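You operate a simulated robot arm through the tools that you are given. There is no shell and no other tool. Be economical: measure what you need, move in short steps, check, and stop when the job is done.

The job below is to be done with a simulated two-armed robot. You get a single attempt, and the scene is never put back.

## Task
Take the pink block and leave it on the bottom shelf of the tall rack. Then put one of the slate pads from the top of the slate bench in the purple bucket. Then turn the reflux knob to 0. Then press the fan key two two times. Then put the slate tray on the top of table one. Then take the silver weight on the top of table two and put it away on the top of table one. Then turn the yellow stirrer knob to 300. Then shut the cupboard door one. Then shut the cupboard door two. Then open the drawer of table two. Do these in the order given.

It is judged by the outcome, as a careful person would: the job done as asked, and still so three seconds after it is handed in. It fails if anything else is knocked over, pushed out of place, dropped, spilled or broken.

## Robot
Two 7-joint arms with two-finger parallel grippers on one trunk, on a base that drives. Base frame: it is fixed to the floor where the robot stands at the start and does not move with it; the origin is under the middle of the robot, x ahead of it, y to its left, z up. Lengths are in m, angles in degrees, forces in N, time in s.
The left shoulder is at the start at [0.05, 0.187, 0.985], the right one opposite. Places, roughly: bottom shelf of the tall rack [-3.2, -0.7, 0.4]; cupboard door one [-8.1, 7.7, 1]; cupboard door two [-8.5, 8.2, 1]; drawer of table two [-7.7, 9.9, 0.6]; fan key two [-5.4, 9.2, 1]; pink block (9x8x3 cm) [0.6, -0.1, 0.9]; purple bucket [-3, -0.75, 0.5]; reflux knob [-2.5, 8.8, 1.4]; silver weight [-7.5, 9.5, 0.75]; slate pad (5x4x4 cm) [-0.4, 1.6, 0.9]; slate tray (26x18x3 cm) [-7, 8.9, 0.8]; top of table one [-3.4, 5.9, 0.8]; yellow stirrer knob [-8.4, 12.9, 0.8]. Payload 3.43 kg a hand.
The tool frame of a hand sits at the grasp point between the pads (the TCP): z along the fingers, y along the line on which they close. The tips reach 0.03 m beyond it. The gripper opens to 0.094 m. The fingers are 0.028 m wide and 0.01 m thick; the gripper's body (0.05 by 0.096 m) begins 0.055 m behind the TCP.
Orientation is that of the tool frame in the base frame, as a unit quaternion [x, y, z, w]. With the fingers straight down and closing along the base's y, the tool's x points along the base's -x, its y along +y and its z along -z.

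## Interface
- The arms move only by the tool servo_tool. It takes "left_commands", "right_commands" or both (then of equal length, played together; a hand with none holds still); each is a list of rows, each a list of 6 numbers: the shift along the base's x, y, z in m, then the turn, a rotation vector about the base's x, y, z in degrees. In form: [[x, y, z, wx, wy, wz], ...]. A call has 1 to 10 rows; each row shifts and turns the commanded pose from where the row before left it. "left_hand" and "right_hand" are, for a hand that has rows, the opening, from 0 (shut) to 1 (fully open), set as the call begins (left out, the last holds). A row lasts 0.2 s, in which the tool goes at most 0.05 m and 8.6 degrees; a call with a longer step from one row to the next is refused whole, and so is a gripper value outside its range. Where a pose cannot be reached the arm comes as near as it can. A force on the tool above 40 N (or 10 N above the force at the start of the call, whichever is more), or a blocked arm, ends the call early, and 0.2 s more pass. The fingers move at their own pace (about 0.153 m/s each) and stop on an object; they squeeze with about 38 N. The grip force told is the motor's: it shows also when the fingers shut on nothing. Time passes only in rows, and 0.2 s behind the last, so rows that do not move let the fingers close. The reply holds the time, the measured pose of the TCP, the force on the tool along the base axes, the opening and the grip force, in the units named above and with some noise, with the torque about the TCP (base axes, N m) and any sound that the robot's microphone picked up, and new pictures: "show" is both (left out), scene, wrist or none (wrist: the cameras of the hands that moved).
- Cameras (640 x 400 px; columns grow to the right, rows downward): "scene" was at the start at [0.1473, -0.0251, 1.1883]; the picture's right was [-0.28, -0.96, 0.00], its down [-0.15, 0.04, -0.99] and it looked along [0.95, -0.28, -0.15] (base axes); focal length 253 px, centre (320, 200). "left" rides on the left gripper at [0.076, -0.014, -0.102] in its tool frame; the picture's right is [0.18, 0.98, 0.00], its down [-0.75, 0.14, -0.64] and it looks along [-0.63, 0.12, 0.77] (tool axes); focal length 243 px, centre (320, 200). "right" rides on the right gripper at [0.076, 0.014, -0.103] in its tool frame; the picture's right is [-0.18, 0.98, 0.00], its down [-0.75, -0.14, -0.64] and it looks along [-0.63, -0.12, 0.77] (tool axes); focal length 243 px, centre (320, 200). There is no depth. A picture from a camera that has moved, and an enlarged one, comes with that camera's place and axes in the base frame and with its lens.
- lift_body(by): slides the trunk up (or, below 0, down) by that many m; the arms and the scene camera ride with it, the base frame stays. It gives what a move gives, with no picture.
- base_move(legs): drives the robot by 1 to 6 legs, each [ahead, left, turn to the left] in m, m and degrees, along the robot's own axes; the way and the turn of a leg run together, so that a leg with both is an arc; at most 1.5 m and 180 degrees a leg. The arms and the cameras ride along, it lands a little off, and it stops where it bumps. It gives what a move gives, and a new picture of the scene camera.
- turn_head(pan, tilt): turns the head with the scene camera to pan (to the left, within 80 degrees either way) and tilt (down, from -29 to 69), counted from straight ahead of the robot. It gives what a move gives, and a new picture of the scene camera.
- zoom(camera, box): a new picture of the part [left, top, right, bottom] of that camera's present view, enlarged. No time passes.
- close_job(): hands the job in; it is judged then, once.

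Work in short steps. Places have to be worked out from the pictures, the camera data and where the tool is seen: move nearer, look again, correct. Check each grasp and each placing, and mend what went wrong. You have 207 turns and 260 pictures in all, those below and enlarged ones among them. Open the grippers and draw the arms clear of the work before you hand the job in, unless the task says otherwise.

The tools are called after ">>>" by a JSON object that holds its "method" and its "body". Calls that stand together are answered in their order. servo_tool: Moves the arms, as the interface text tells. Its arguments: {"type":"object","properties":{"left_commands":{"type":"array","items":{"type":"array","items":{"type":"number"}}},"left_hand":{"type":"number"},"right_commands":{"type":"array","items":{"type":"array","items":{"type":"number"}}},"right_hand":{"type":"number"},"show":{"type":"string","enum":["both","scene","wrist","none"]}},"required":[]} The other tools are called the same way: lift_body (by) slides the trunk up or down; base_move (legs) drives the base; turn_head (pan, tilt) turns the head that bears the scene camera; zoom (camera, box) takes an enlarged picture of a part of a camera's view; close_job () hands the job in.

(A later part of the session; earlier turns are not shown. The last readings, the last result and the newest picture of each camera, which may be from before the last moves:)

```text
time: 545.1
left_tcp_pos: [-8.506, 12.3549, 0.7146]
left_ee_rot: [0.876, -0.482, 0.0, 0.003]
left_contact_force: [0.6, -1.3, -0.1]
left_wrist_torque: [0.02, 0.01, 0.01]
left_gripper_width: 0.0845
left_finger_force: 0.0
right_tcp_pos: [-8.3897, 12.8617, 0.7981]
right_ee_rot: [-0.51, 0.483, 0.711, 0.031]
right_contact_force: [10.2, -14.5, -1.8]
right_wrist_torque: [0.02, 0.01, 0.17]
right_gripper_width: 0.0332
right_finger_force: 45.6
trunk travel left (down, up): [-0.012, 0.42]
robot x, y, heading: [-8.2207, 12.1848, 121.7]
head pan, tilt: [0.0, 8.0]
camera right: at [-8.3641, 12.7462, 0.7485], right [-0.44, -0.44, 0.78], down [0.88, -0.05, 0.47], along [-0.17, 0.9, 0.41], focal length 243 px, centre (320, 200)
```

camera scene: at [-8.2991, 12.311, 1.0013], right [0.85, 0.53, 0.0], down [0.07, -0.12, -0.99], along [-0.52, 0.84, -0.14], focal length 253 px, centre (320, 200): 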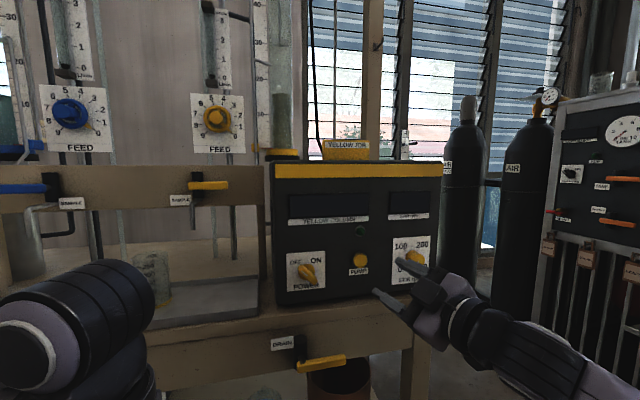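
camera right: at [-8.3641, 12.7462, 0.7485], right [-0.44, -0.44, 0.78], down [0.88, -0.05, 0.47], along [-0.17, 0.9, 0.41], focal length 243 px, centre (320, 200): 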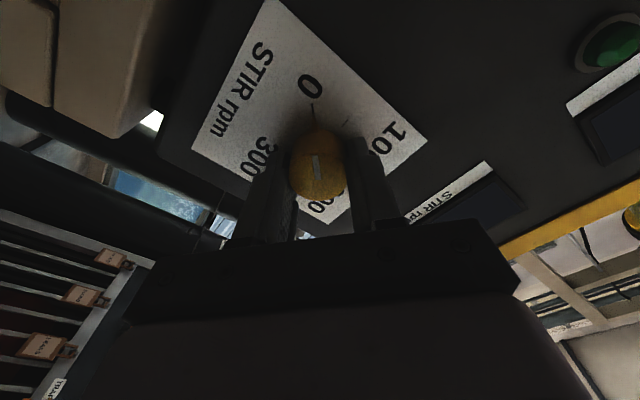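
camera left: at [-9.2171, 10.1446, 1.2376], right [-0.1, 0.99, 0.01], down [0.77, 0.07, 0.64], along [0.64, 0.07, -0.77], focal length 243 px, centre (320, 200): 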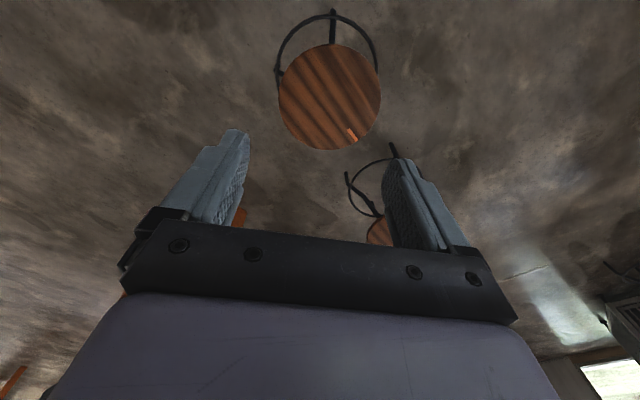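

Gripped (33 mm); tips lightly touch the panel. I ease back 2 mm and rotate clockwise.

>>> {"method": "servo_tool", "body": {"right_commands": [[0.0015, -0.0015, 0, -5.87, 6.15, 0], [0, 0, 0, -5.87, 6.15, 0], [0, 0, 0, -5.87, 6.15, 0], [0, 0, 0, -5.87, 6.15, 0], [0, 0, 0, -5.87, 6.15, 0], [0, 0, 0, -5.87, 6.15, 0]], "show": "none"}}

```text
time: 546.5
left_tcp_pos: [-8.5068, 12.3548, 0.7142]
left_ee_rot: [0.877, -0.481, 0.001, 0.003]
left_contact_force: [0.2, 0.1, 0.5]
left_wrist_torque: [-0.03, 0.0, 0.01]
left_gripper_width: 0.0842
left_finger_force: 0.0
right_tcp_pos: [-8.3907, 12.8612, 0.7952]
right_ee_rot: [-0.248, 0.658, 0.656, -0.275]
right_contact_force: [-15.1, 2.4, 0.9]
right_wrist_torque: [-0.85, -0.84, -0.68]
right_gripper_width: 0.0319
right_finger_force: 44.7
trunk travel left (down, up): [-0.012, 0.42]
robot x, y, heading: [-8.2153, 12.1789, 121.6]
head pan, tilt: [0.0, 8.0]
```

Going well. Continue 5 more rows with a slight compliance shift.

>>> {"method": "servo_tool", "body": {"right_commands": [[-0.0015, 0, -0.001, -5.87, 6.15, 0], [0, 0, 0, -5.87, 6.15, 0], [0, 0, 0, -5.87, 6.15, 0], [0, 0, 0, -5.87, 6.15, 0], [0, 0, 0, -5.87, 6.15, 0]], "show": "wrist"}}

```text
time: 547.0
left_tcp_pos: [-8.5079, 12.3539, 0.7139]
left_ee_rot: [0.877, -0.481, 0.001, 0.003]
left_contact_force: [-0.2, 0.3, -0.4]
left_wrist_torque: [0.02, 0.06, 0.01]
left_gripper_width: 0.0849
left_finger_force: 0.1
right_tcp_pos: [-8.3905, 12.8618, 0.7923]
right_ee_rot: [-0.179, 0.672, 0.633, -0.341]
right_contact_force: [-2.8, -0.5, 6.3]
right_wrist_torque: [-1.15, -1.14, -0.38]
right_gripper_width: 0.0324
right_finger_force: 45.0
right hand out of reach, approached as far as the arm can: row 1, 2
trunk travel left (down, up): [-0.012, 0.42]
robot x, y, heading: [-8.2176, 12.18, 122.2]
head pan, tilt: [0.0, 8.0]
stopped in row 2 (right hand): the force on the tool passed its limit (the readings are from after the stop); the commanded pose is now the measured one
camera right: at [-8.3708, 12.7366, 0.8215], right [0.32, 0.25, 0.91], down [0.94, 0.02, -0.33], along [-0.1, 0.97, -0.23], focal length 243 px, centre (320, 200)
```

right: 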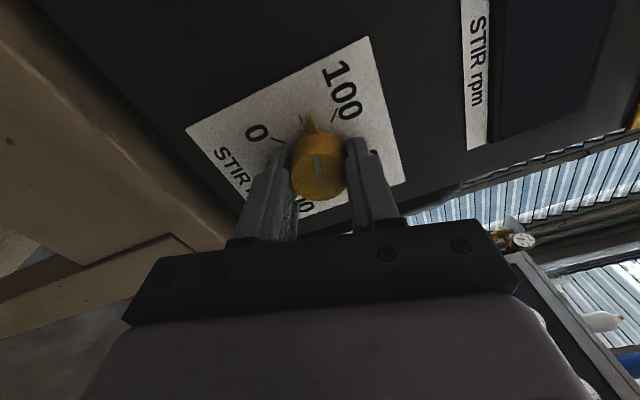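

The wrist limit is at ~104° CW; the knob has turned ~58°. I open, back off 3 cm, and roll back counter-clockwise.

>>> {"method": "servo_tool", "body": {"right_commands": [[0, 0, 0, 0, 0, 0], [0, 0, 0, 0, 0, 0], [0.011, -0.011, 0.002, 0, 0, 0], [0.011, -0.011, 0.002, 0, 0, 0], [0, 0, 0, 5.87, -6.15, 0], [0, 0, 0, 5.87, -6.15, 0], [0, 0, 0, 5.87, -6.15, 0], [0, 0, 0, 5.87, -6.15, 0], [0, 0, 0, 5.87, -6.15, 0], [0, 0, 0, 5.87, -6.15, 0]], "right_hand": 0.65, "show": "none"}}

>>> {"method": "servo_tool", "body": {"right_commands": [[0, 0, 0, 5.87, -6.15, 0], [0, 0, 0, 5.87, -6.15, 0], [0, 0, 0, 5.87, -6.15, 0], [0, 0, 0, 5.87, -6.15, 0], [0, 0, 0, 5.87, -6.15, 0], [0, 0, 0, 5.87, -6.15, 0], [0, 0, 0, 5.87, -6.15, 0], [0, 0, 0, 5.87, -6.15, 0], [0, 0, 0, 5.87, -6.15, 0], [0, 0, 0, 5.87, -6.15, 0]], "show": "wrist"}}

```text
time: 549.2
left_tcp_pos: [-8.5074, 12.3547, 0.7154]
left_ee_rot: [0.877, -0.481, 0.001, 0.004]
left_contact_force: [0.5, 0.2, 0.0]
left_wrist_torque: [-0.02, 0.01, 0.01]
left_gripper_width: 0.0848
left_finger_force: 0.0
right_tcp_pos: [-8.3667, 12.8404, 0.7964]
right_ee_rot: [-0.46, 0.524, 0.715, -0.044]
right_contact_force: [-0.4, -0.7, 0.2]
right_wrist_torque: [-0.01, -0.01, 0.01]
right_gripper_width: 0.0612
right_finger_force: 0.1
trunk travel left (down, up): [-0.012, 0.42]
robot x, y, heading: [-8.2169, 12.1803, 122.0]
head pan, tilt: [0.0, 8.0]
```

```text
time: 551.4
left_tcp_pos: [-8.5075, 12.3554, 0.7144]
left_ee_rot: [0.877, -0.481, 0.001, 0.003]
left_contact_force: [0.5, 0.2, -0.3]
left_wrist_torque: [0.01, 0.04, 0.01]
left_gripper_width: 0.0847
left_finger_force: 0.0
right_tcp_pos: [-8.3668, 12.8411, 0.797]
right_ee_rot: [0.71, -0.073, -0.547, -0.438]
right_contact_force: [0.8, -0.5, -0.1]
right_wrist_torque: [0.0, -0.01, -0.02]
right_gripper_width: 0.0611
right_finger_force: 0.1
trunk travel left (down, up): [-0.012, 0.42]
robot x, y, heading: [-8.2177, 12.1806, 121.9]
head pan, tilt: [0.0, 8.0]
camera right: at [-8.2727, 12.7873, 0.7259], right [-0.65, -0.66, -0.38], down [0.24, -0.65, 0.72], along [-0.72, 0.37, 0.58], focal length 243 px, centre (320, 200)
```

right: 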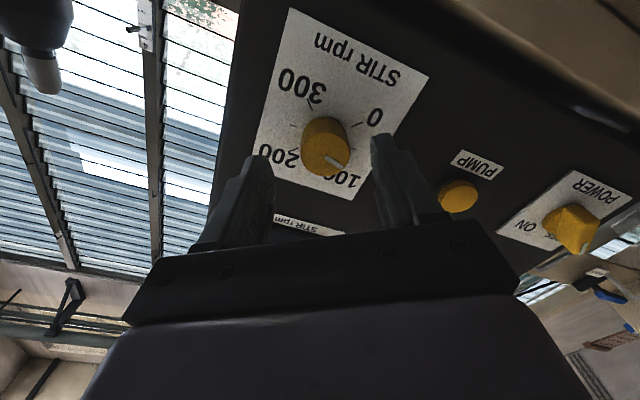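

Roll is 33° CCW, dial shows just under 100. I roll 17° more, re-approach, and close.

>>> {"method": "servo_tool", "body": {"right_commands": [[0, 0, 0, 6.06, -5.97, 0], [0, 0, 0, 6.06, -5.97, 0], [-0.01, 0.01, 0, 0, 0, 0], [-0.0105, 0.01, 0, 0, 0, 0]], "show": "none"}}

>>> {"method": "servo_tool", "body": {"right_commands": [[0, 0, 0, 0, 0, 0], [0, 0, 0, 0, 0, 0], [0, 0, 0, -6.06, 5.97, 0], [0, 0, 0, -6.06, 5.97, 0], [0, 0, 0, -6.06, 5.97, 0], [0, 0, 0, -6.06, 5.97, 0], [0, 0, 0, -6.06, 5.97, 0], [0, 0, 0, -6.06, 5.97, 0]], "right_hand": 0, "show": "wrist"}}

```text
time: 552.4
left_tcp_pos: [-8.5068, 12.3556, 0.7147]
left_ee_rot: [0.877, -0.481, 0.001, 0.005]
left_contact_force: [0.4, -0.3, 0.3]
left_wrist_torque: [0.01, -0.01, -0.01]
left_gripper_width: 0.0847
left_finger_force: 0.1
right_tcp_pos: [-8.3716, 12.8695, 0.7874]
right_ee_rot: [0.714, -0.036, -0.519, -0.468]
right_contact_force: [0.0, 0.3, 0.1]
right_wrist_torque: [0.01, 0.0, 0.0]
right_gripper_width: 0.0611
right_finger_force: 0.0
right hand out of reach, approached as far as the arm can: row 1, 2
trunk travel left (down, up): [-0.012, 0.42]
robot x, y, heading: [-8.2169, 12.1819, 122.1]
head pan, tilt: [0.0, 8.0]
```

```text
time: 554.2
left_tcp_pos: [-8.5059, 12.3554, 0.7151]
left_ee_rot: [0.876, -0.482, 0.001, 0.003]
left_contact_force: [-0.9, -0.6, 0.5]
left_wrist_torque: [0.02, 0.02, 0.0]
left_gripper_width: 0.0847
left_finger_force: 0.0
right_tcp_pos: [-8.3679, 12.871, 0.7899]
right_ee_rot: [-0.628, 0.336, 0.674, 0.195]
right_contact_force: [6.9, 11.3, -5.0]
right_wrist_torque: [-0.09, -0.15, -0.34]
right_gripper_width: 0.0
right_finger_force: 33.3
trunk travel left (down, up): [-0.012, 0.42]
robot x, y, heading: [-8.2183, 12.1844, 121.9]
head pan, tilt: [0.0, 8.0]
camera right: at [-8.3154, 12.7774, 0.7202], right [-0.65, -0.66, 0.38], down [0.66, -0.23, 0.72], along [-0.38, 0.72, 0.58], focal length 243 px, centre (320, 200)
```

right: 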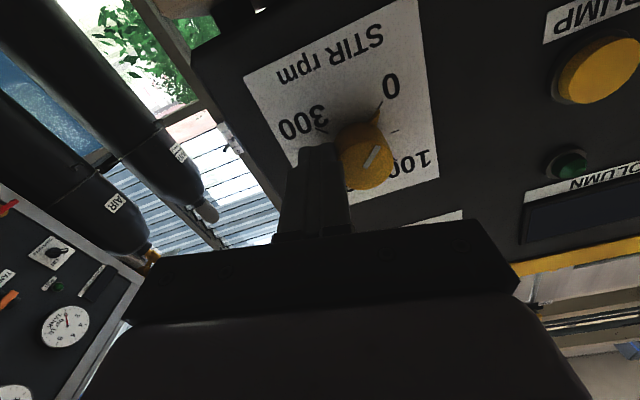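

My roll command went out of reach and shifted the hand, so the fingers closed beside the knob and pushed it back near 0. I back off, re-open, and recentre on the knob axis at roll ~12° CW.

>>> {"method": "servo_tool", "body": {"right_commands": [[0.014, -0.014, 0, 0, 0, 0], [0.014, -0.014, 0, 0, 0, 0], [0.007, -0.007, 0.003, 0, 0, 0]], "show": "none"}}

>>> {"method": "servo_tool", "body": {"right_commands": [[0, 0, 0, 0, 0, 0], [-0.017, -0.007, 0.002, 0, 0, 0], [-0.017, 0.011, 0.002, 0, 0, 0]], "right_hand": 0.65, "show": "wrist"}}

```text
time: 555.0
left_tcp_pos: [-8.5065, 12.3547, 0.7154]
left_ee_rot: [0.877, -0.481, 0.001, 0.004]
left_contact_force: [0.6, 0.6, -0.5]
left_wrist_torque: [-0.02, 0.03, 0.0]
left_gripper_width: 0.0846
left_finger_force: 0.1
right_tcp_pos: [-8.3371, 12.8332, 0.7906]
right_ee_rot: [-0.631, 0.333, 0.674, 0.192]
right_contact_force: [-0.5, -0.5, -0.4]
right_wrist_torque: [-0.03, 0.03, -0.01]
right_gripper_width: 0.0
right_finger_force: 33.1
trunk travel left (down, up): [-0.012, 0.42]
robot x, y, heading: [-8.218, 12.185, 122.1]
head pan, tilt: [0.0, 8.0]
```

```text
time: 555.8
left_tcp_pos: [-8.506, 12.355, 0.7131]
left_ee_rot: [0.877, -0.48, 0.001, 0.005]
left_contact_force: [0.4, 0.7, -0.1]
left_wrist_torque: [-0.01, 0.0, 0.0]
left_gripper_width: 0.0846
left_finger_force: 0.0
right_tcp_pos: [-8.3712, 12.8388, 0.7942]
right_ee_rot: [-0.631, 0.334, 0.673, 0.194]
right_contact_force: [-0.6, 0.2, 0.3]
right_wrist_torque: [0.01, 0.02, 0.0]
right_gripper_width: 0.0612
right_finger_force: 0.1
trunk travel left (down, up): [-0.012, 0.42]
robot x, y, heading: [-8.217, 12.1805, 122.1]
head pan, tilt: [0.0, 8.0]
camera right: at [-8.3161, 12.7444, 0.7234], right [-0.65, -0.66, 0.38], down [0.66, -0.22, 0.72], along [-0.39, 0.72, 0.58], focal length 243 px, centre (320, 200)
```

right: 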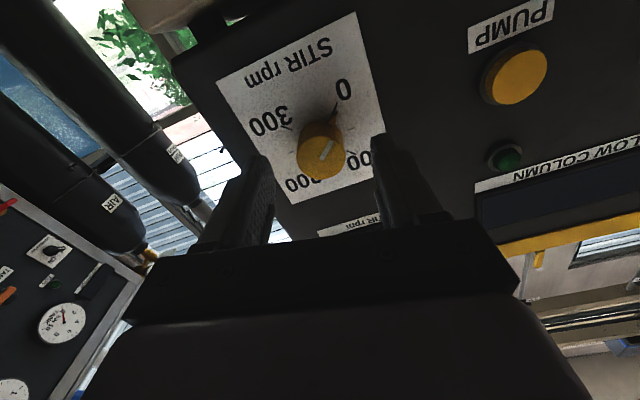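

Centred again, knob at 0. I approach 28 mm, close, and turn clockwise.

>>> {"method": "servo_tool", "body": {"right_commands": [[-0.01, 0.0105, 0.002, 0, 0, 0], [-0.01, 0.0105, 0.001, 0, 0, 0]], "show": "none"}}

>>> {"method": "servo_tool", "body": {"right_commands": [[0, 0, 0, 0, 0, 0], [0, 0, 0, 0, 0, 0], [0, 0, 0, -6.06, 5.97, 0], [0, 0, 0, -6.06, 5.97, 0], [0, 0, 0, -6.06, 5.97, 0], [0, 0, 0, -6.06, 5.97, 0], [0, 0, 0, -6.06, 5.97, 0], [0, 0, 0, -6.06, 5.97, 0], [0, 0, 0, -6.06, 5.97, 0]], "right_hand": 0, "show": "wrist"}}

```text
time: 556.4
left_tcp_pos: [-8.5063, 12.3553, 0.7139]
left_ee_rot: [0.877, -0.481, 0.001, 0.004]
left_contact_force: [-0.3, 0.0, 0.0]
left_wrist_torque: [0.05, 0.01, 0.01]
left_gripper_width: 0.0846
left_finger_force: 0.1
right_tcp_pos: [-8.3909, 12.8599, 0.7985]
right_ee_rot: [-0.631, 0.333, 0.673, 0.193]
right_contact_force: [-0.5, 0.3, -1.1]
right_wrist_torque: [-0.01, -0.04, 0.04]
right_gripper_width: 0.0612
right_finger_force: 0.2
trunk travel left (down, up): [-0.012, 0.42]
robot x, y, heading: [-8.2217, 12.1844, 121.9]
head pan, tilt: [0.0, 8.0]
```

```text
time: 558.4
left_tcp_pos: [-8.5062, 12.3548, 0.714]
left_ee_rot: [0.877, -0.48, 0.001, 0.004]
left_contact_force: [0.1, 0.9, 0.2]
left_wrist_torque: [0.03, 0.0, 0.0]
left_gripper_width: 0.0847
left_finger_force: 0.1
right_tcp_pos: [-8.391, 12.8621, 0.7957]
right_ee_rot: [-0.379, 0.598, 0.685, -0.171]
right_contact_force: [8.4, 2.5, -2.5]
right_wrist_torque: [-0.27, -0.31, -1.31]
right_gripper_width: 0.0316
right_finger_force: 44.5
trunk travel left (down, up): [-0.012, 0.42]
robot x, y, heading: [-8.2189, 12.1798, 121.9]
head pan, tilt: [0.0, 8.0]
camera right: at [-8.3681, 12.7349, 0.7857], right [-0.09, -0.1, 0.99], down [0.99, 0.11, 0.1], along [-0.12, 0.99, 0.08], focal length 243 px, centre (320, 200)
```

right: 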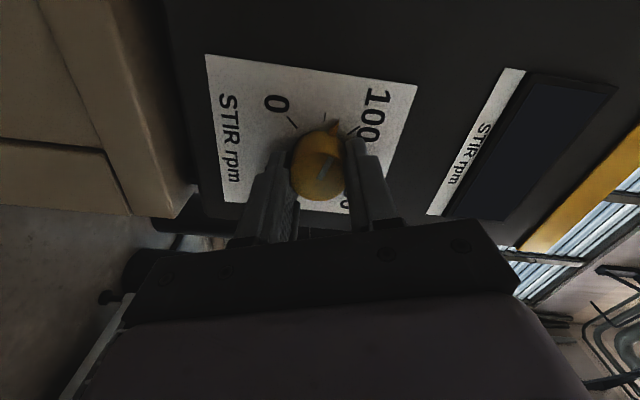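

Turned 60°. I continue 3 rows toward the limit.

>>> {"method": "servo_tool", "body": {"right_commands": [[0, 0, 0, -6.06, 5.97, 0], [0, 0, 0, -6.06, 5.97, 0], [0, 0, 0, -6.06, 5.97, 0]], "show": "none"}}

>>> {"method": "servo_tool", "body": {"right_commands": [[0, 0, 0, 0, 0, 0], [0, 0, 0, 0, 0, 0], [0.011, -0.011, 0.001, 0, 0, 0], [0.011, -0.011, 0.001, 0, 0, 0], [0, 0, 0, 6.06, -5.97, 0], [0, 0, 0, 6.06, -5.97, 0], [0, 0, 0, 6.06, -5.97, 0], [0, 0, 0, 6.06, -5.97, 0], [0, 0, 0, 6.06, -5.97, 0], [0, 0, 0, 6.06, -5.97, 0]], "right_hand": 0.65, "show": "none"}}

>>> {"method": "servo_tool", "body": {"right_commands": [[0, 0, 0, 6.06, -5.97, 0], [0, 0, 0, 6.06, -5.97, 0], [0, 0, 0, 6.06, -5.97, 0], [0, 0, 0, 6.06, -5.97, 0], [0, 0, 0, 6.06, -5.97, 0], [0, 0, 0, 6.06, -5.97, 0], [0, 0, 0, 6.06, -5.97, 0], [0, 0, 0, 6.06, -5.97, 0]], "show": "wrist"}}

```text
time: 559.2
left_tcp_pos: [-8.5066, 12.3557, 0.7132]
left_ee_rot: [0.877, -0.48, 0.0, 0.005]
left_contact_force: [-0.1, -0.2, -0.3]
left_wrist_torque: [-0.01, 0.02, 0.03]
left_gripper_width: 0.0846
left_finger_force: 0.1
right_tcp_pos: [-8.3894, 12.8626, 0.7952]
right_ee_rot: [-0.237, 0.665, 0.632, -0.32]
right_contact_force: [9.7, 9.4, -13.1]
right_wrist_torque: [0.17, 0.09, -0.03]
right_gripper_width: 0.0316
right_finger_force: 44.6
trunk travel left (down, up): [-0.012, 0.42]
robot x, y, heading: [-8.2176, 12.1801, 122.0]
head pan, tilt: [0.0, 8.0]
```

```text
time: 561.4
left_tcp_pos: [-8.5062, 12.3546, 0.7147]
left_ee_rot: [0.876, -0.481, 0.001, 0.005]
left_contact_force: [-0.1, -0.1, 0.2]
left_wrist_torque: [0.02, 0.02, -0.04]
left_gripper_width: 0.0845
left_finger_force: 0.0
right_tcp_pos: [-8.3696, 12.8377, 0.799]
right_ee_rot: [-0.505, 0.499, 0.704, -0.015]
right_contact_force: [0.6, 0.1, 0.2]
right_wrist_torque: [-0.02, 0.02, 0.0]
right_gripper_width: 0.061
right_finger_force: 0.0
trunk travel left (down, up): [-0.012, 0.42]
robot x, y, heading: [-8.2204, 12.1799, 122.0]
head pan, tilt: [0.0, 8.0]
```

```text
time: 563.2
left_tcp_pos: [-8.5069, 12.3548, 0.715]
left_ee_rot: [0.877, -0.481, 0.001, 0.004]
left_contact_force: [-0.6, 0.6, 0.1]
left_wrist_torque: [0.0, -0.03, -0.02]
left_gripper_width: 0.0844
left_finger_force: 0.0
right_tcp_pos: [-8.3681, 12.8385, 0.7994]
right_ee_rot: [0.701, -0.139, -0.584, -0.385]
right_contact_force: [0.6, 0.1, 1.0]
right_wrist_torque: [0.01, 0.0, 0.01]
right_gripper_width: 0.0611
right_finger_force: 0.0
trunk travel left (down, up): [-0.012, 0.42]
robot x, y, heading: [-8.2229, 12.1834, 122.3]
head pan, tilt: [0.0, 8.0]
camera right: at [-8.2833, 12.7753, 0.726], right [-0.68, -0.7, -0.2], down [0.34, -0.55, 0.77], along [-0.65, 0.46, 0.61], focal length 243 px, centre (320, 200)
```

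right: 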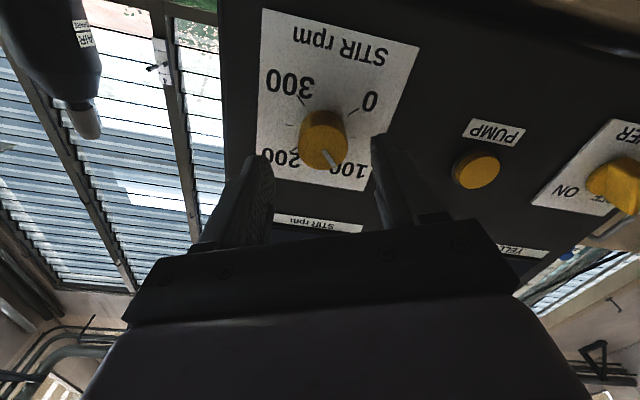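

Knob now at ~100, hand at 22° CCW and centred. Approach, close, and make the long clockwise stroke.

>>> {"method": "servo_tool", "body": {"right_commands": [[-0.011, 0.011, -0.001, 0, 0, 0], [-0.0105, 0.0105, -0.001, 0, 0, 0]], "show": "none"}}

>>> {"method": "servo_tool", "body": {"right_commands": [[0, 0, 0, 0, 0, 0], [0, 0, 0, 0, 0, 0], [0, 0, 0, -6.06, 5.97, 0], [0, 0, 0, -6.06, 5.97, 0], [0, 0, 0, -6.06, 5.97, 0], [0, 0, 0, -6.06, 5.97, 0], [0, 0, 0, -6.06, 5.97, 0], [0, 0, 0, -6.06, 5.97, 0], [0, 0, 0, -6.06, 5.97, 0], [0, 0, 0, -6.06, 5.97, 0]], "right_hand": 0, "show": "none"}}

>>> {"method": "servo_tool", "body": {"right_commands": [[0, 0, 0, -6.06, 5.97, 0], [0, 0, 0, -6.06, 5.97, 0], [0, 0, 0, -6.06, 5.97, 0], [0, 0, 0, -6.06, 5.97, 0], [0, 0, 0, -6.06, 5.97, 0], [0, 0, 0, -6.06, 5.97, 0]], "show": "wrist"}}

```text
time: 563.8
left_tcp_pos: [-8.507, 12.3556, 0.714]
left_ee_rot: [0.877, -0.481, 0.001, 0.004]
left_contact_force: [0.8, -0.7, -1.0]
left_wrist_torque: [0.0, -0.01, -0.02]
left_gripper_width: 0.0845
left_finger_force: 0.0
right_tcp_pos: [-8.3899, 12.8586, 0.7983]
right_ee_rot: [0.701, -0.141, -0.584, -0.385]
right_contact_force: [0.7, -0.4, -0.3]
right_wrist_torque: [0.02, 0.0, -0.02]
right_gripper_width: 0.0609
right_finger_force: 0.0
trunk travel left (down, up): [-0.012, 0.42]
robot x, y, heading: [-8.2184, 12.183, 122.1]
head pan, tilt: [0.0, 8.0]
```

```text
time: 566.0
left_tcp_pos: [-8.5064, 12.3541, 0.7144]
left_ee_rot: [0.877, -0.481, 0.0, 0.003]
left_contact_force: [-0.4, 0.0, 0.4]
left_wrist_torque: [-0.03, 0.0, -0.02]
left_gripper_width: 0.0845
left_finger_force: 0.0
right_tcp_pos: [-8.3889, 12.8606, 0.7969]
right_ee_rot: [-0.505, 0.501, 0.703, -0.017]
right_contact_force: [10.6, -24.2, -12.5]
right_wrist_torque: [-0.37, -0.41, -1.04]
right_gripper_width: 0.0317
right_finger_force: 45.4
trunk travel left (down, up): [-0.012, 0.42]
robot x, y, heading: [-8.221, 12.1834, 122.2]
head pan, tilt: [0.0, 8.0]
```

```text
time: 567.1
left_tcp_pos: [-8.5056, 12.3555, 0.7151]
left_ee_rot: [0.876, -0.482, 0.0, 0.003]
left_contact_force: [-0.1, 0.5, 0.0]
left_wrist_torque: [-0.03, -0.03, 0.03]
left_gripper_width: 0.0847
left_finger_force: 0.1
right_tcp_pos: [-8.3893, 12.8599, 0.7962]
right_ee_rot: [-0.326, 0.628, 0.667, -0.232]
right_contact_force: [4.8, -2.7, -1.7]
right_wrist_torque: [-0.02, 0.02, 0.27]
right_gripper_width: 0.0314
right_finger_force: 44.7
trunk travel left (down, up): [-0.012, 0.42]
robot x, y, heading: [-8.2171, 12.1828, 121.8]
head pan, tilt: [0.0, 8.0]
stopped in row 5 (right hand): the force on the tool passed its limit (the readings are from after the stop); the commanded pose is now the measured one
camera right: at [-8.3676, 12.7333, 0.7987], right [0.03, 0.03, 1.0], down [0.99, 0.12, -0.03], along [-0.12, 0.99, -0.03], focal length 243 px, centre (320, 200)
```

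right: 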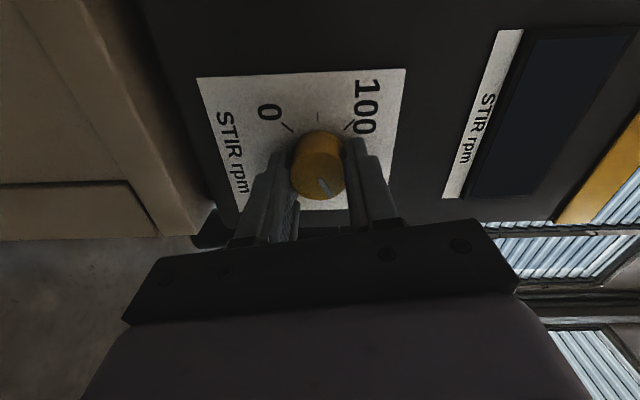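

At about 82° CW, dial past 200. I add 2 more rows, then regrip for the last stroke.

>>> {"method": "servo_tool", "body": {"right_commands": [[0, 0, 0, -6.06, 5.97, 0], [0, 0, 0, -6.06, 5.97, 0]], "show": "none"}}

>>> {"method": "servo_tool", "body": {"right_commands": [[0, 0, 0, 0, 0, 0], [0, 0, 0, 0, 0, 0], [0.011, -0.011, 0.001, 0, 0, 0], [0.011, -0.011, 0.001, 0, 0, 0], [0, 0, 0, 6.06, -5.97, 0], [0, 0, 0, 6.06, -5.97, 0], [0, 0, 0, 6.06, -5.97, 0], [0, 0, 0, 6.06, -5.97, 0], [0, 0, 0, 6.06, -5.97, 0], [0, 0, 0, 6.06, -5.97, 0]], "right_hand": 0.65, "show": "wrist"}}

```text
time: 567.7
left_tcp_pos: [-8.5075, 12.3566, 0.7153]
left_ee_rot: [0.876, -0.481, -0.001, 0.003]
left_contact_force: [-0.1, -0.4, 0.2]
left_wrist_torque: [-0.01, -0.01, 0.04]
left_gripper_width: 0.0845
left_finger_force: 0.0
right_tcp_pos: [-8.3888, 12.8617, 0.7946]
right_ee_rot: [-0.228, 0.668, 0.627, -0.33]
right_contact_force: [7.6, -6.6, -5.4]
right_wrist_torque: [0.47, 0.4, 0.31]
right_gripper_width: 0.0317
right_finger_force: 45.1
trunk travel left (down, up): [-0.012, 0.42]
robot x, y, heading: [-8.2195, 12.1827, 121.5]
head pan, tilt: [0.0, 8.0]
```

```text
time: 569.9
left_tcp_pos: [-8.5061, 12.3548, 0.7145]
left_ee_rot: [0.876, -0.482, 0.001, 0.004]
left_contact_force: [-0.6, 0.9, -1.0]
left_wrist_torque: [0.0, 0.01, -0.01]
left_gripper_width: 0.085
left_finger_force: 0.0
right_tcp_pos: [-8.369, 12.838, 0.7975]
right_ee_rot: [-0.498, 0.509, 0.702, -0.024]
right_contact_force: [-0.2, -0.3, 0.3]
right_wrist_torque: [0.02, -0.02, 0.02]
right_gripper_width: 0.0609
right_finger_force: 0.0
trunk travel left (down, up): [-0.012, 0.42]
robot x, y, heading: [-8.2155, 12.1802, 122.0]
head pan, tilt: [0.0, 8.0]
camera right: at [-8.3393, 12.7186, 0.7585], right [-0.37, -0.37, 0.85], down [0.91, 0.03, 0.41], along [-0.18, 0.93, 0.33], focal length 243 px, centre (320, 200)
```

right: 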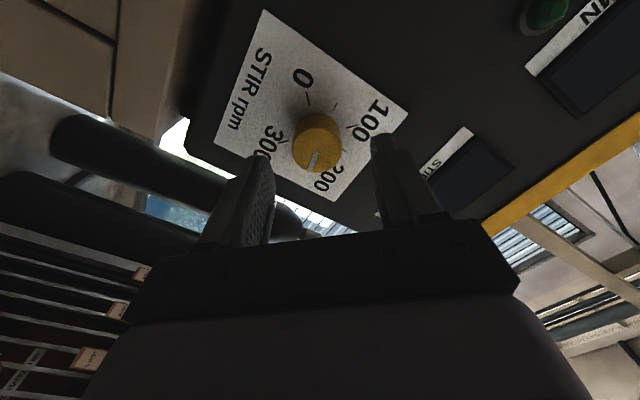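

Pointer is between 200 and 300. I roll back 17° more and zoom to measure the remaining angle.

>>> {"method": "servo_tool", "body": {"right_commands": [[0, 0, 0, 6.06, -5.97, 0], [0, 0, 0, 6.06, -5.97, 0]], "show": "none"}}

>>> {"method": "zoom", "body": {"camera": "right", "box": [220, 20, 420, 200]}}

```text
time: 570.5
left_tcp_pos: [-8.5056, 12.3553, 0.7143]
left_ee_rot: [0.876, -0.482, 0.001, 0.003]
left_contact_force: [-0.2, -0.6, -0.1]
left_wrist_torque: [-0.01, -0.01, 0.02]
left_gripper_width: 0.0847
left_finger_force: 0.1
right_tcp_pos: [-8.3677, 12.8386, 0.7969]
right_ee_rot: [-0.568, 0.431, 0.696, 0.081]
right_contact_force: [-0.8, -0.6, 0.1]
right_wrist_torque: [-0.01, -0.03, -0.01]
right_gripper_width: 0.0612
right_finger_force: 0.0
trunk travel left (down, up): [-0.012, 0.42]
robot x, y, heading: [-8.2187, 12.1791, 121.9]
head pan, tilt: [0.0, 8.0]
```

```text
2.22 times, centred on (320, 110) of right
camera zoom: at [-8.3283, 12.7298, 0.7415], right [-0.53, -0.53, 0.66], down [0.81, -0.07, 0.59], along [-0.27, 0.84, 0.47], focal length 539 px, centre (320, 400)
```

zoom: 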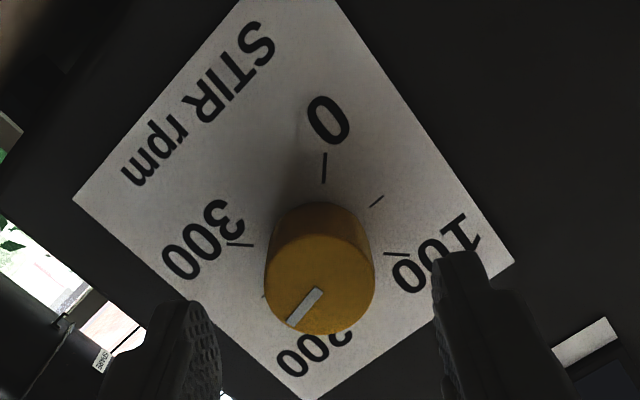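

The pointer is ~40° past 200, so about 50° remain to 300. I approach, close, and rotate 51°.

>>> {"method": "servo_tool", "body": {"right_commands": [[-0.011, 0.011, 0.0, 0, 0, 0], [-0.0105, 0.0105, 0.0, 0, 0, 0]], "show": "none"}}

>>> {"method": "servo_tool", "body": {"right_commands": [[0, 0, 0, 0, 0, 0], [0, 0, 0, 0, 0, 0], [0, 0, 0, -6.06, 5.97, 0], [0, 0, 0, -6.06, 5.97, 0], [0, 0, 0, -6.06, 5.97, 0], [0, 0, 0, -6.06, 5.97, 0], [0, 0, 0, -6.06, 5.97, 0], [0, 0, 0, -6.06, 5.97, 0]], "right_hand": 0, "show": "none"}}

>>> {"method": "zoom", "body": {"camera": "right", "box": [200, 40, 440, 220]}}

```text
time: 571.1
left_tcp_pos: [-8.506, 12.3539, 0.7138]
left_ee_rot: [0.876, -0.482, 0.001, 0.003]
left_contact_force: [0.1, 0.1, 0.2]
left_wrist_torque: [0.01, 0.02, -0.01]
left_gripper_width: 0.0847
left_finger_force: 0.1
right_tcp_pos: [-8.3881, 12.86, 0.7959]
right_ee_rot: [-0.567, 0.432, 0.696, 0.081]
right_contact_force: [0.8, -1.2, -0.1]
right_wrist_torque: [-0.01, 0.06, 0.01]
right_gripper_width: 0.0613
right_finger_force: 0.1
trunk travel left (down, up): [-0.012, 0.42]
robot x, y, heading: [-8.2206, 12.1833, 122.0]
head pan, tilt: [0.0, 8.0]
```

```text
time: 572.9
left_tcp_pos: [-8.5059, 12.3543, 0.7137]
left_ee_rot: [0.876, -0.482, 0.002, 0.004]
left_contact_force: [0.6, -0.2, -1.3]
left_wrist_torque: [0.0, 0.0, 0.02]
left_gripper_width: 0.0848
left_finger_force: 0.0
right_tcp_pos: [-8.388, 12.8616, 0.7947]
right_ee_rot: [-0.325, 0.63, 0.665, -0.233]
right_contact_force: [2.9, -4.4, -5.5]
right_wrist_torque: [0.38, 0.32, -0.38]
right_gripper_width: 0.0315
right_finger_force: 45.0
trunk travel left (down, up): [-0.012, 0.42]
robot x, y, heading: [-8.2222, 12.1855, 121.6]
head pan, tilt: [0.0, 8.0]
```

```text
2.22 times, centred on (320, 130) of right
camera zoom: at [-8.3668, 12.7334, 0.7995], right [0.03, 0.04, 1.0], down [0.99, 0.12, -0.03], along [-0.12, 0.99, -0.03], focal length 539 px, centre (320, 356)
```

zoom: 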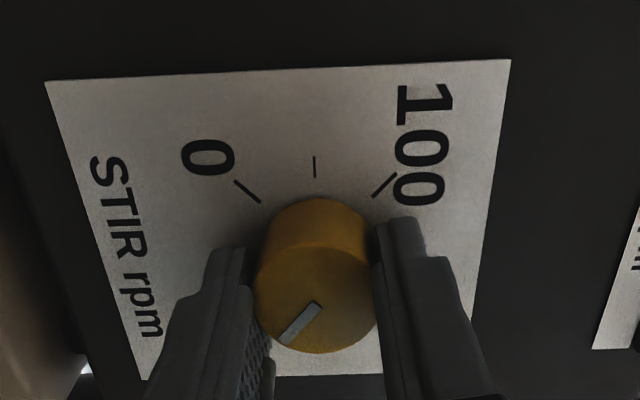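

About 10° short of 300. I rotate 9° more, then release and look with the scene camera.

>>> {"method": "servo_tool", "body": {"right_commands": [[0, 0, 0, -3.4, 3.35, 0], [0, 0, 0, -3.2, 3.15, 0]], "show": "none"}}

>>> {"method": "servo_tool", "body": {"right_commands": [[0, 0, 0, 0, 0, 0], [0, 0, 0, 0, 0, 0], [0.011, -0.011, 0, 0, 0, 0], [0.02, -0.02, 0, 0, 0, 0], [0.02, -0.02, 0, 0, 0, 0], [0.02, 0.02, 0, 0, 0, 0], [0.02, 0.02, 0, 0, 0, 0], [0.02, 0.02, 0, 0, 0, 0]], "right_hand": 0.65, "show": "none"}}

>>> {"method": "zoom", "body": {"camera": "scene", "box": [360, 200, 480, 320]}}

```text
time: 573.5
left_tcp_pos: [-8.5056, 12.3554, 0.7144]
left_ee_rot: [0.876, -0.482, 0.002, 0.002]
left_contact_force: [0.3, 0.6, 0.5]
left_wrist_torque: [-0.02, 0.03, -0.01]
left_gripper_width: 0.0847
left_finger_force: 0.0
right_tcp_pos: [-8.3872, 12.8623, 0.7945]
right_ee_rot: [-0.272, 0.653, 0.647, -0.285]
right_contact_force: [6.9, -2.1, -12.1]
right_wrist_torque: [0.71, -0.19, 0.07]
right_gripper_width: 0.0314
right_finger_force: 45.1
trunk travel left (down, up): [-0.012, 0.42]
robot x, y, heading: [-8.2191, 12.1789, 122.2]
head pan, tilt: [0.0, 8.0]
```

```text
time: 575.3
left_tcp_pos: [-8.5068, 12.3548, 0.7152]
left_ee_rot: [0.876, -0.482, 0.002, 0.003]
left_contact_force: [0.8, 0.2, 0.3]
left_wrist_torque: [0.01, 0.01, 0.01]
left_gripper_width: 0.0846
left_finger_force: 0.0
right_tcp_pos: [-8.2768, 12.8698, 0.799]
right_ee_rot: [-0.274, 0.651, 0.648, -0.285]
right_contact_force: [0.3, -1.1, 0.4]
right_wrist_torque: [0.03, 0.01, -0.01]
right_gripper_width: 0.0613
right_finger_force: 0.0
trunk travel left (down, up): [-0.012, 0.42]
robot x, y, heading: [-8.2205, 12.1839, 122.1]
head pan, tilt: [0.0, 8.0]
```

```text
3.33 times, centred on (420, 260) of scene
camera zoom: at [-8.299, 12.311, 1.0013], right [0.85, 0.53, 0.0], down [0.07, -0.12, -0.99], along [-0.52, 0.84, -0.14], focal length 843 px, centre (-13, 0)
```

zoom: 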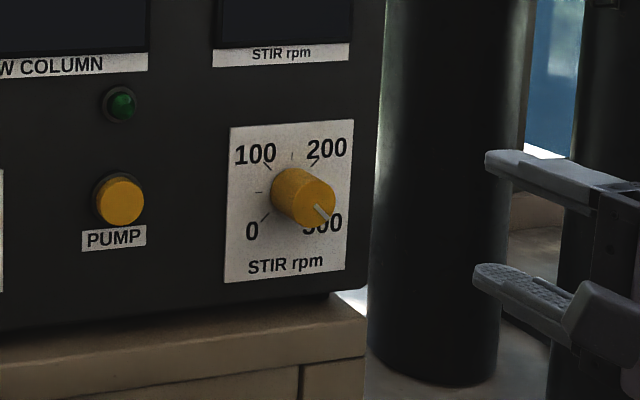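

The stirrer knob now points at 300. I raise the trunk, back away from the bench and return through the corridor sideways.

>>> {"method": "base_move", "body": {"legs": [[-0.45, 0, 0]]}}

>>> {"method": "lift_body", "body": {"by": 0.42}}

>>> {"method": "base_move", "body": {"legs": [[-0.45, 0, 0], [0, 0, 12.8]]}}

```text
time: 578.0
left_tcp_pos: [-8.2695, 11.9749, 0.7149]
left_ee_rot: [0.878, -0.479, 0.0, 0.004]
left_contact_force: [-0.7, 0.6, -0.7]
left_wrist_torque: [0.02, 0.02, -0.03]
left_gripper_width: 0.0846
left_finger_force: 0.1
right_tcp_pos: [-8.0431, 12.4914, 0.7989]
right_ee_rot: [-0.275, 0.651, 0.647, -0.287]
right_contact_force: [-0.1, 0.0, 0.5]
right_wrist_torque: [0.0, 0.0, -0.03]
right_gripper_width: 0.0613
right_finger_force: 0.0
trunk travel left (down, up): [-0.012, 0.42]
robot x, y, heading: [-7.9818, 11.802, 122.0]
head pan, tilt: [0.0, 8.0]
camera scene: at [-8.0625, 11.9323, 1.0013], right [0.85, 0.53, 0.0], down [0.07, -0.12, -0.99], along [-0.53, 0.84, -0.14], focal length 253 px, centre (320, 200)
```

scene: 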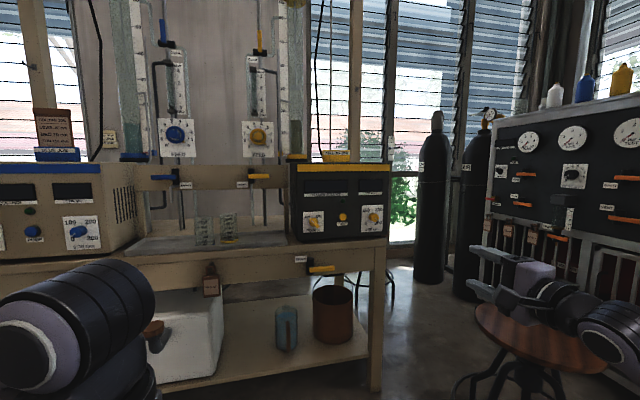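

```text
refused: 0.42 is not a number from -0.4 to 0.4
```

```text
time: 581.5
left_tcp_pos: [-8.063, 11.5249, 0.7136]
left_ee_rot: [0.925, -0.381, 0.002, 0.003]
left_contact_force: [-0.1, 0.6, -0.3]
left_wrist_torque: [0.02, -0.02, 0.01]
left_gripper_width: 0.0846
left_finger_force: 0.1
right_tcp_pos: [-7.9517, 12.0785, 0.7983]
right_ee_rot: [-0.345, 0.616, 0.612, -0.356]
right_contact_force: [-0.4, 0.6, -0.4]
right_wrist_torque: [0.0, 0.01, 0.01]
right_gripper_width: 0.0612
right_finger_force: 0.0
trunk travel left (down, up): [-0.012, 0.42]
robot x, y, heading: [-7.7442, 11.4164, 134.7]
head pan, tilt: [0.0, 8.0]
camera scene: at [-7.8495, 11.5286, 1.0014], right [0.71, 0.7, 0.0], down [0.1, -0.1, -0.99], along [-0.7, 0.7, -0.14], focal length 253 px, centre (320, 200)
```

scene: 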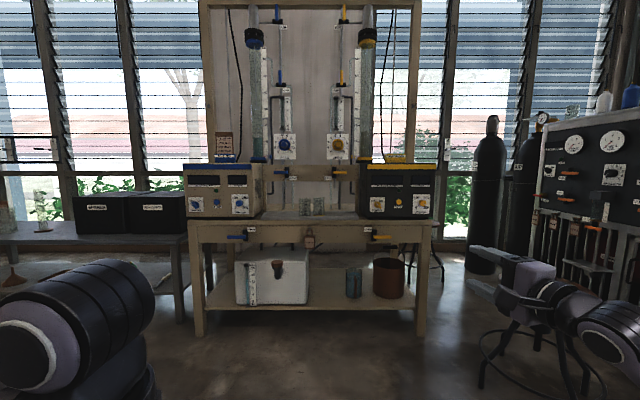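

I raise the trunk 0.4 m, then back to the corridor line and strafe left through it.

>>> {"method": "lift_body", "body": {"by": 0.4}}

>>> {"method": "base_move", "body": {"legs": [[-0.64, 0, 0]]}}

```text
time: 585.4
left_tcp_pos: [-8.0614, 11.5258, 1.1141]
left_ee_rot: [0.924, -0.381, 0.001, 0.003]
left_contact_force: [0.1, 0.5, -0.2]
left_wrist_torque: [-0.01, 0.01, 0.03]
left_gripper_width: 0.0846
left_finger_force: 0.1
right_tcp_pos: [-7.9524, 12.0791, 1.1985]
right_ee_rot: [-0.344, 0.617, 0.612, -0.356]
right_contact_force: [-1.2, -0.2, -1.2]
right_wrist_torque: [-0.03, -0.03, -0.01]
right_gripper_width: 0.0612
right_finger_force: 0.0
trunk travel left (down, up): [-0.412, 0.02]
robot x, y, heading: [-7.7412, 11.4178, 134.5]
head pan, tilt: [0.0, 8.0]
```

```text
time: 588.9
left_tcp_pos: [-7.6159, 11.0747, 1.1157]
left_ee_rot: [0.924, -0.381, 0.001, 0.004]
left_contact_force: [0.2, -0.3, -0.1]
left_wrist_torque: [-0.02, 0.03, -0.01]
left_gripper_width: 0.0847
left_finger_force: 0.0
right_tcp_pos: [-7.5048, 11.6279, 1.1987]
right_ee_rot: [-0.344, 0.616, 0.612, -0.356]
right_contact_force: [-0.6, -0.4, 0.0]
right_wrist_torque: [0.0, 0.04, -0.04]
right_gripper_width: 0.061
right_finger_force: 0.0
trunk travel left (down, up): [-0.412, 0.02]
robot x, y, heading: [-7.2997, 10.9684, 134.6]
head pan, tilt: [0.0, 8.0]
camera scene: at [-7.4039, 11.0776, 1.4014], right [0.71, 0.7, 0.0], down [0.1, -0.1, -0.99], along [-0.69, 0.71, -0.14], focal length 253 px, centre (320, 200)
```

scene: 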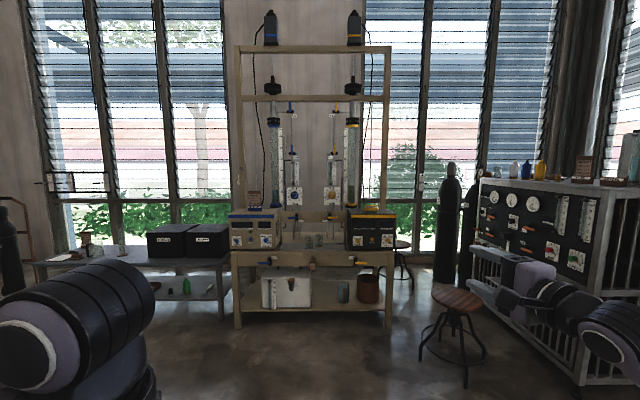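

On line (e=1.43, i=2.04). Strafe left through the corridor.

>>> {"method": "base_move", "body": {"legs": [[0, 1.2, 0], [0, 1.2, 0]]}}

```text
time: 600.7
left_tcp_pos: [-9.3173, 9.3814, 1.1141]
left_ee_rot: [0.925, -0.381, 0.002, 0.004]
left_contact_force: [0.1, -0.4, 0.5]
left_wrist_torque: [0.01, 0.02, -0.05]
left_gripper_width: 0.0843
left_finger_force: 0.0
right_tcp_pos: [-9.2085, 9.9351, 1.1983]
right_ee_rot: [-0.345, 0.616, 0.612, -0.356]
right_contact_force: [-0.5, 0.1, 0.2]
right_wrist_torque: [0.01, -0.01, -0.03]
right_gripper_width: 0.0614
right_finger_force: 0.1
trunk travel left (down, up): [-0.412, 0.02]
robot x, y, heading: [-8.9981, 9.2776, 134.6]
head pan, tilt: [0.0, 8.0]
camera scene: at [-9.1058, 9.3846, 1.4014], right [0.71, 0.7, 0.0], down [0.1, -0.1, -0.99], along [-0.7, 0.7, -0.14], focal length 253 px, centre (320, 200)
```

scene: 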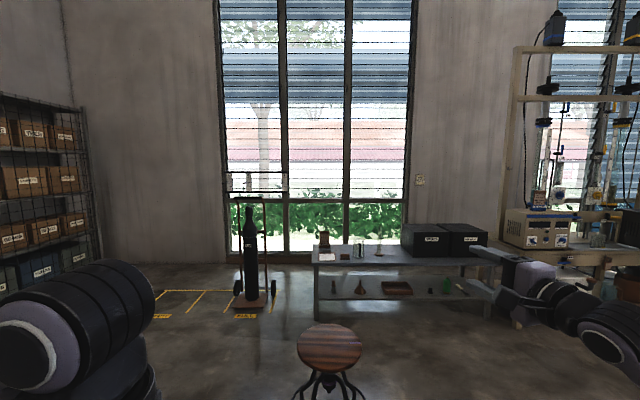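

Through. Now to the cupboard: I move back and right, then turn to face it (heading 225°).

>>> {"method": "base_move", "body": {"legs": [[0, -0.4, 0], [-0.75, 0, 0], [0, 0, 90]]}}

>>> {"method": "turn_head", "body": {"pan": 25, "tilt": 20}}

```text
time: 610.7
left_tcp_pos: [-8.2939, 8.6874, 1.1143]
left_ee_rot: [0.922, 0.386, 0.003, 0.001]
left_contact_force: [-0.8, -0.1, -0.1]
left_wrist_torque: [0.0, 0.01, 0.01]
left_gripper_width: 0.0847
left_finger_force: 0.0
right_tcp_pos: [-8.848, 8.7942, 1.1987]
right_ee_rot: [0.68, -0.19, -0.179, 0.685]
right_contact_force: [-0.6, -0.2, -0.2]
right_wrist_torque: [-0.01, 0.04, 0.01]
right_gripper_width: 0.0611
right_finger_force: 0.0
trunk travel left (down, up): [-0.412, 0.02]
robot x, y, heading: [-8.1897, 9.0075, -135.1]
head pan, tilt: [0.0, 8.0]
camera scene: at [-8.2972, 8.9008, 1.4013], right [-0.71, 0.71, 0.0], down [0.1, 0.1, -0.99], along [-0.7, -0.7, -0.14], focal length 253 px, centre (320, 200)
```

scene: 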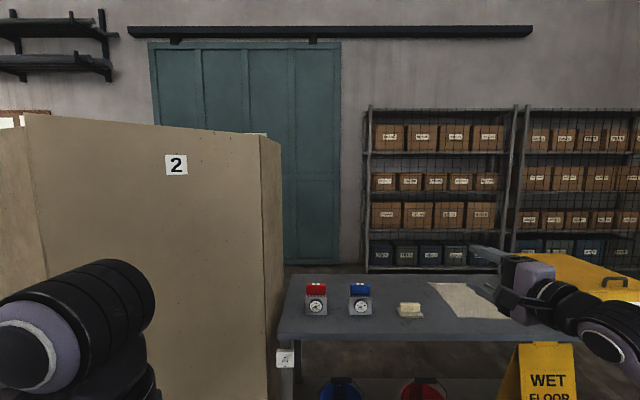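

```text
time: 611.6
left_tcp_pos: [-8.2939, 8.6862, 1.114]
left_ee_rot: [0.923, 0.386, 0.003, 0.001]
left_contact_force: [0.1, 0.4, 0.0]
left_wrist_torque: [0.01, 0.01, 0.01]
left_gripper_width: 0.0848
left_finger_force: 0.1
right_tcp_pos: [-8.8482, 8.7927, 1.1976]
right_ee_rot: [0.68, -0.191, -0.179, 0.685]
right_contact_force: [0.4, 0.0, 0.3]
right_wrist_torque: [-0.03, 0.03, 0.01]
right_gripper_width: 0.0611
right_finger_force: 0.0
trunk travel left (down, up): [-0.412, 0.02]
robot x, y, heading: [-8.1912, 9.0059, -135.2]
head pan, tilt: [25.0, 20.0]
camera scene: at [-8.2637, 8.8789, 1.3819], right [-0.94, 0.34, 0.0], down [0.12, 0.32, -0.94], along [-0.32, -0.88, -0.34], focal length 253 px, centre (320, 200)
```

scene: 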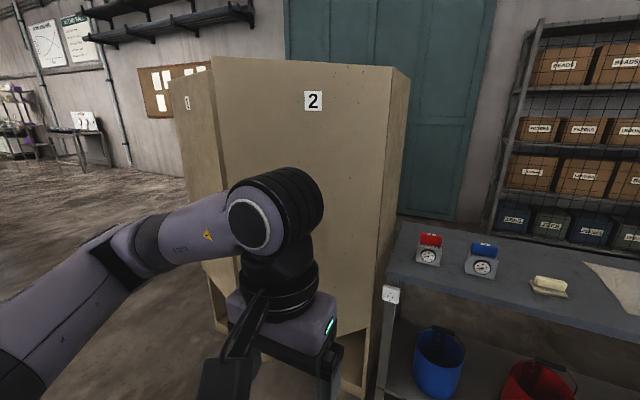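

Cupboard doors: door two's hinge is at about (-8.78,8.14), open ~44°, door one to its left also ajar. I back a little and slide left to stand before door one, with the right fist closed to push.

>>> {"method": "base_move", "body": {"legs": [[-0.2, 0, 0], [0, 1.15, 0]]}}

>>> {"method": "turn_head", "body": {"pan": -12, "tilt": 15}}

```text
time: 618.6
left_tcp_pos: [-7.3212, 8.0386, 1.1144]
left_ee_rot: [0.915, 0.404, 0.003, 0.001]
left_contact_force: [-0.3, 0.0, 1.2]
left_wrist_torque: [0.01, 0.03, -0.03]
left_gripper_width: 0.0847
left_finger_force: 0.0
right_tcp_pos: [-7.8779, 8.1242, 1.1996]
right_ee_rot: [0.684, -0.177, -0.166, 0.688]
right_contact_force: [-0.7, -0.2, 0.2]
right_wrist_torque: [-0.05, 0.0, 0.0]
right_gripper_width: 0.0613
right_finger_force: 0.1
trunk travel left (down, up): [-0.412, 0.02]
robot x, y, heading: [-7.2299, 8.3645, -132.7]
head pan, tilt: [25.0, 20.0]
camera scene: at [-7.297, 8.2316, 1.3818], right [-0.95, 0.31, 0.0], down [0.1, 0.33, -0.94], along [-0.29, -0.89, -0.34], focal length 253 px, centre (320, 200)
```

scene: 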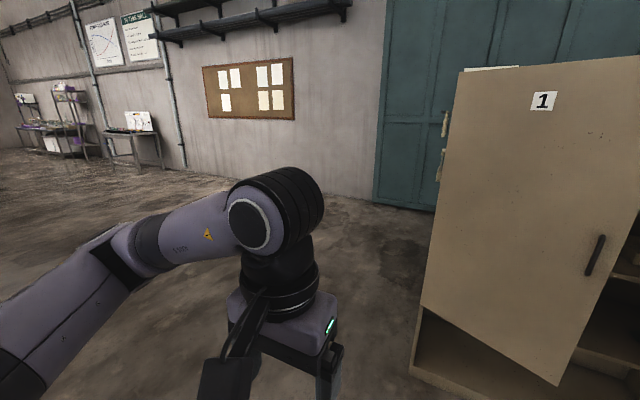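

```text
time: 619.6
left_tcp_pos: [-7.3202, 8.0382, 1.1147]
left_ee_rot: [0.915, 0.405, 0.002, 0.002]
left_contact_force: [0.1, 0.3, -0.2]
left_wrist_torque: [-0.01, 0.02, -0.01]
left_gripper_width: 0.0847
left_finger_force: 0.2
right_tcp_pos: [-7.8788, 8.1256, 1.1984]
right_ee_rot: [0.684, -0.177, -0.166, 0.688]
right_contact_force: [-0.2, -0.4, 0.7]
right_wrist_torque: [-0.02, 0.05, -0.03]
right_gripper_width: 0.0611
right_finger_force: 0.1
trunk travel left (down, up): [-0.412, 0.02]
robot x, y, heading: [-7.2266, 8.3614, -132.9]
head pan, tilt: [-12.0, 15.0]
camera scene: at [-7.345, 8.2665, 1.39], right [-0.58, 0.82, 0.0], down [0.21, 0.15, -0.97], along [-0.79, -0.56, -0.26], focal length 253 px, centre (320, 200)
```

scene: 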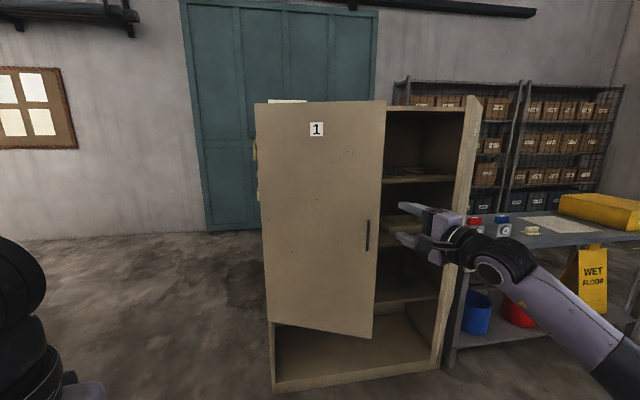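

Door one is open ~21°, its free edge near e=-1.445; my right fist is level with it. I close the fingers, square up and advance 0.47 m to just short of the door.

>>> {"method": "servo_tool", "body": {"right_commands": [[0, 0, 0, 0, 0, 0]], "right_hand": 0, "show": "none"}}

>>> {"method": "base_move", "body": {"legs": [[0, 0, -2.3], [0.46, 0, 0]]}}

```text
time: 620.0
left_tcp_pos: [-7.3197, 8.0392, 1.1137]
left_ee_rot: [0.915, 0.404, 0.003, 0.001]
left_contact_force: [0.2, -0.2, 0.0]
left_wrist_torque: [0.0, -0.01, 0.03]
left_gripper_width: 0.0847
left_finger_force: 0.0
right_tcp_pos: [-7.8786, 8.1241, 1.2]
right_ee_rot: [0.684, -0.178, -0.166, 0.688]
right_contact_force: [0.1, -0.3, -0.2]
right_wrist_torque: [0.01, 0.02, 0.01]
right_gripper_width: 0.0001
right_finger_force: 33.1
trunk travel left (down, up): [-0.412, 0.02]
robot x, y, heading: [-7.2298, 8.3631, -132.9]
head pan, tilt: [-12.0, 15.0]
```

```text
time: 623.2
left_tcp_pos: [-7.6728, 7.7104, 1.1141]
left_ee_rot: [0.924, 0.381, 0.004, 0.001]
left_contact_force: [0.2, -1.1, -0.6]
left_wrist_torque: [0.0, -0.02, -0.03]
left_gripper_width: 0.0848
left_finger_force: 0.0
right_tcp_pos: [-8.2258, 7.8228, 1.1991]
right_ee_rot: [0.679, -0.194, -0.181, 0.684]
right_contact_force: [-0.7, -0.6, -0.1]
right_wrist_torque: [-0.03, -0.03, -0.03]
right_gripper_width: 0.0001
right_finger_force: 33.2
trunk travel left (down, up): [-0.412, 0.02]
robot x, y, heading: [-7.5678, 8.0279, -135.6]
head pan, tilt: [-12.0, 15.0]
camera scene: at [-7.6862, 7.9392, 1.3899], right [-0.54, 0.84, 0.0], down [0.22, 0.14, -0.97], along [-0.82, -0.52, -0.26], focal length 253 px, centre (320, 200)
```

scene: 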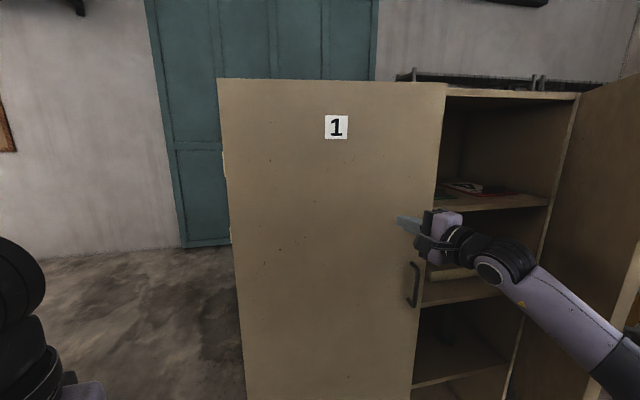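

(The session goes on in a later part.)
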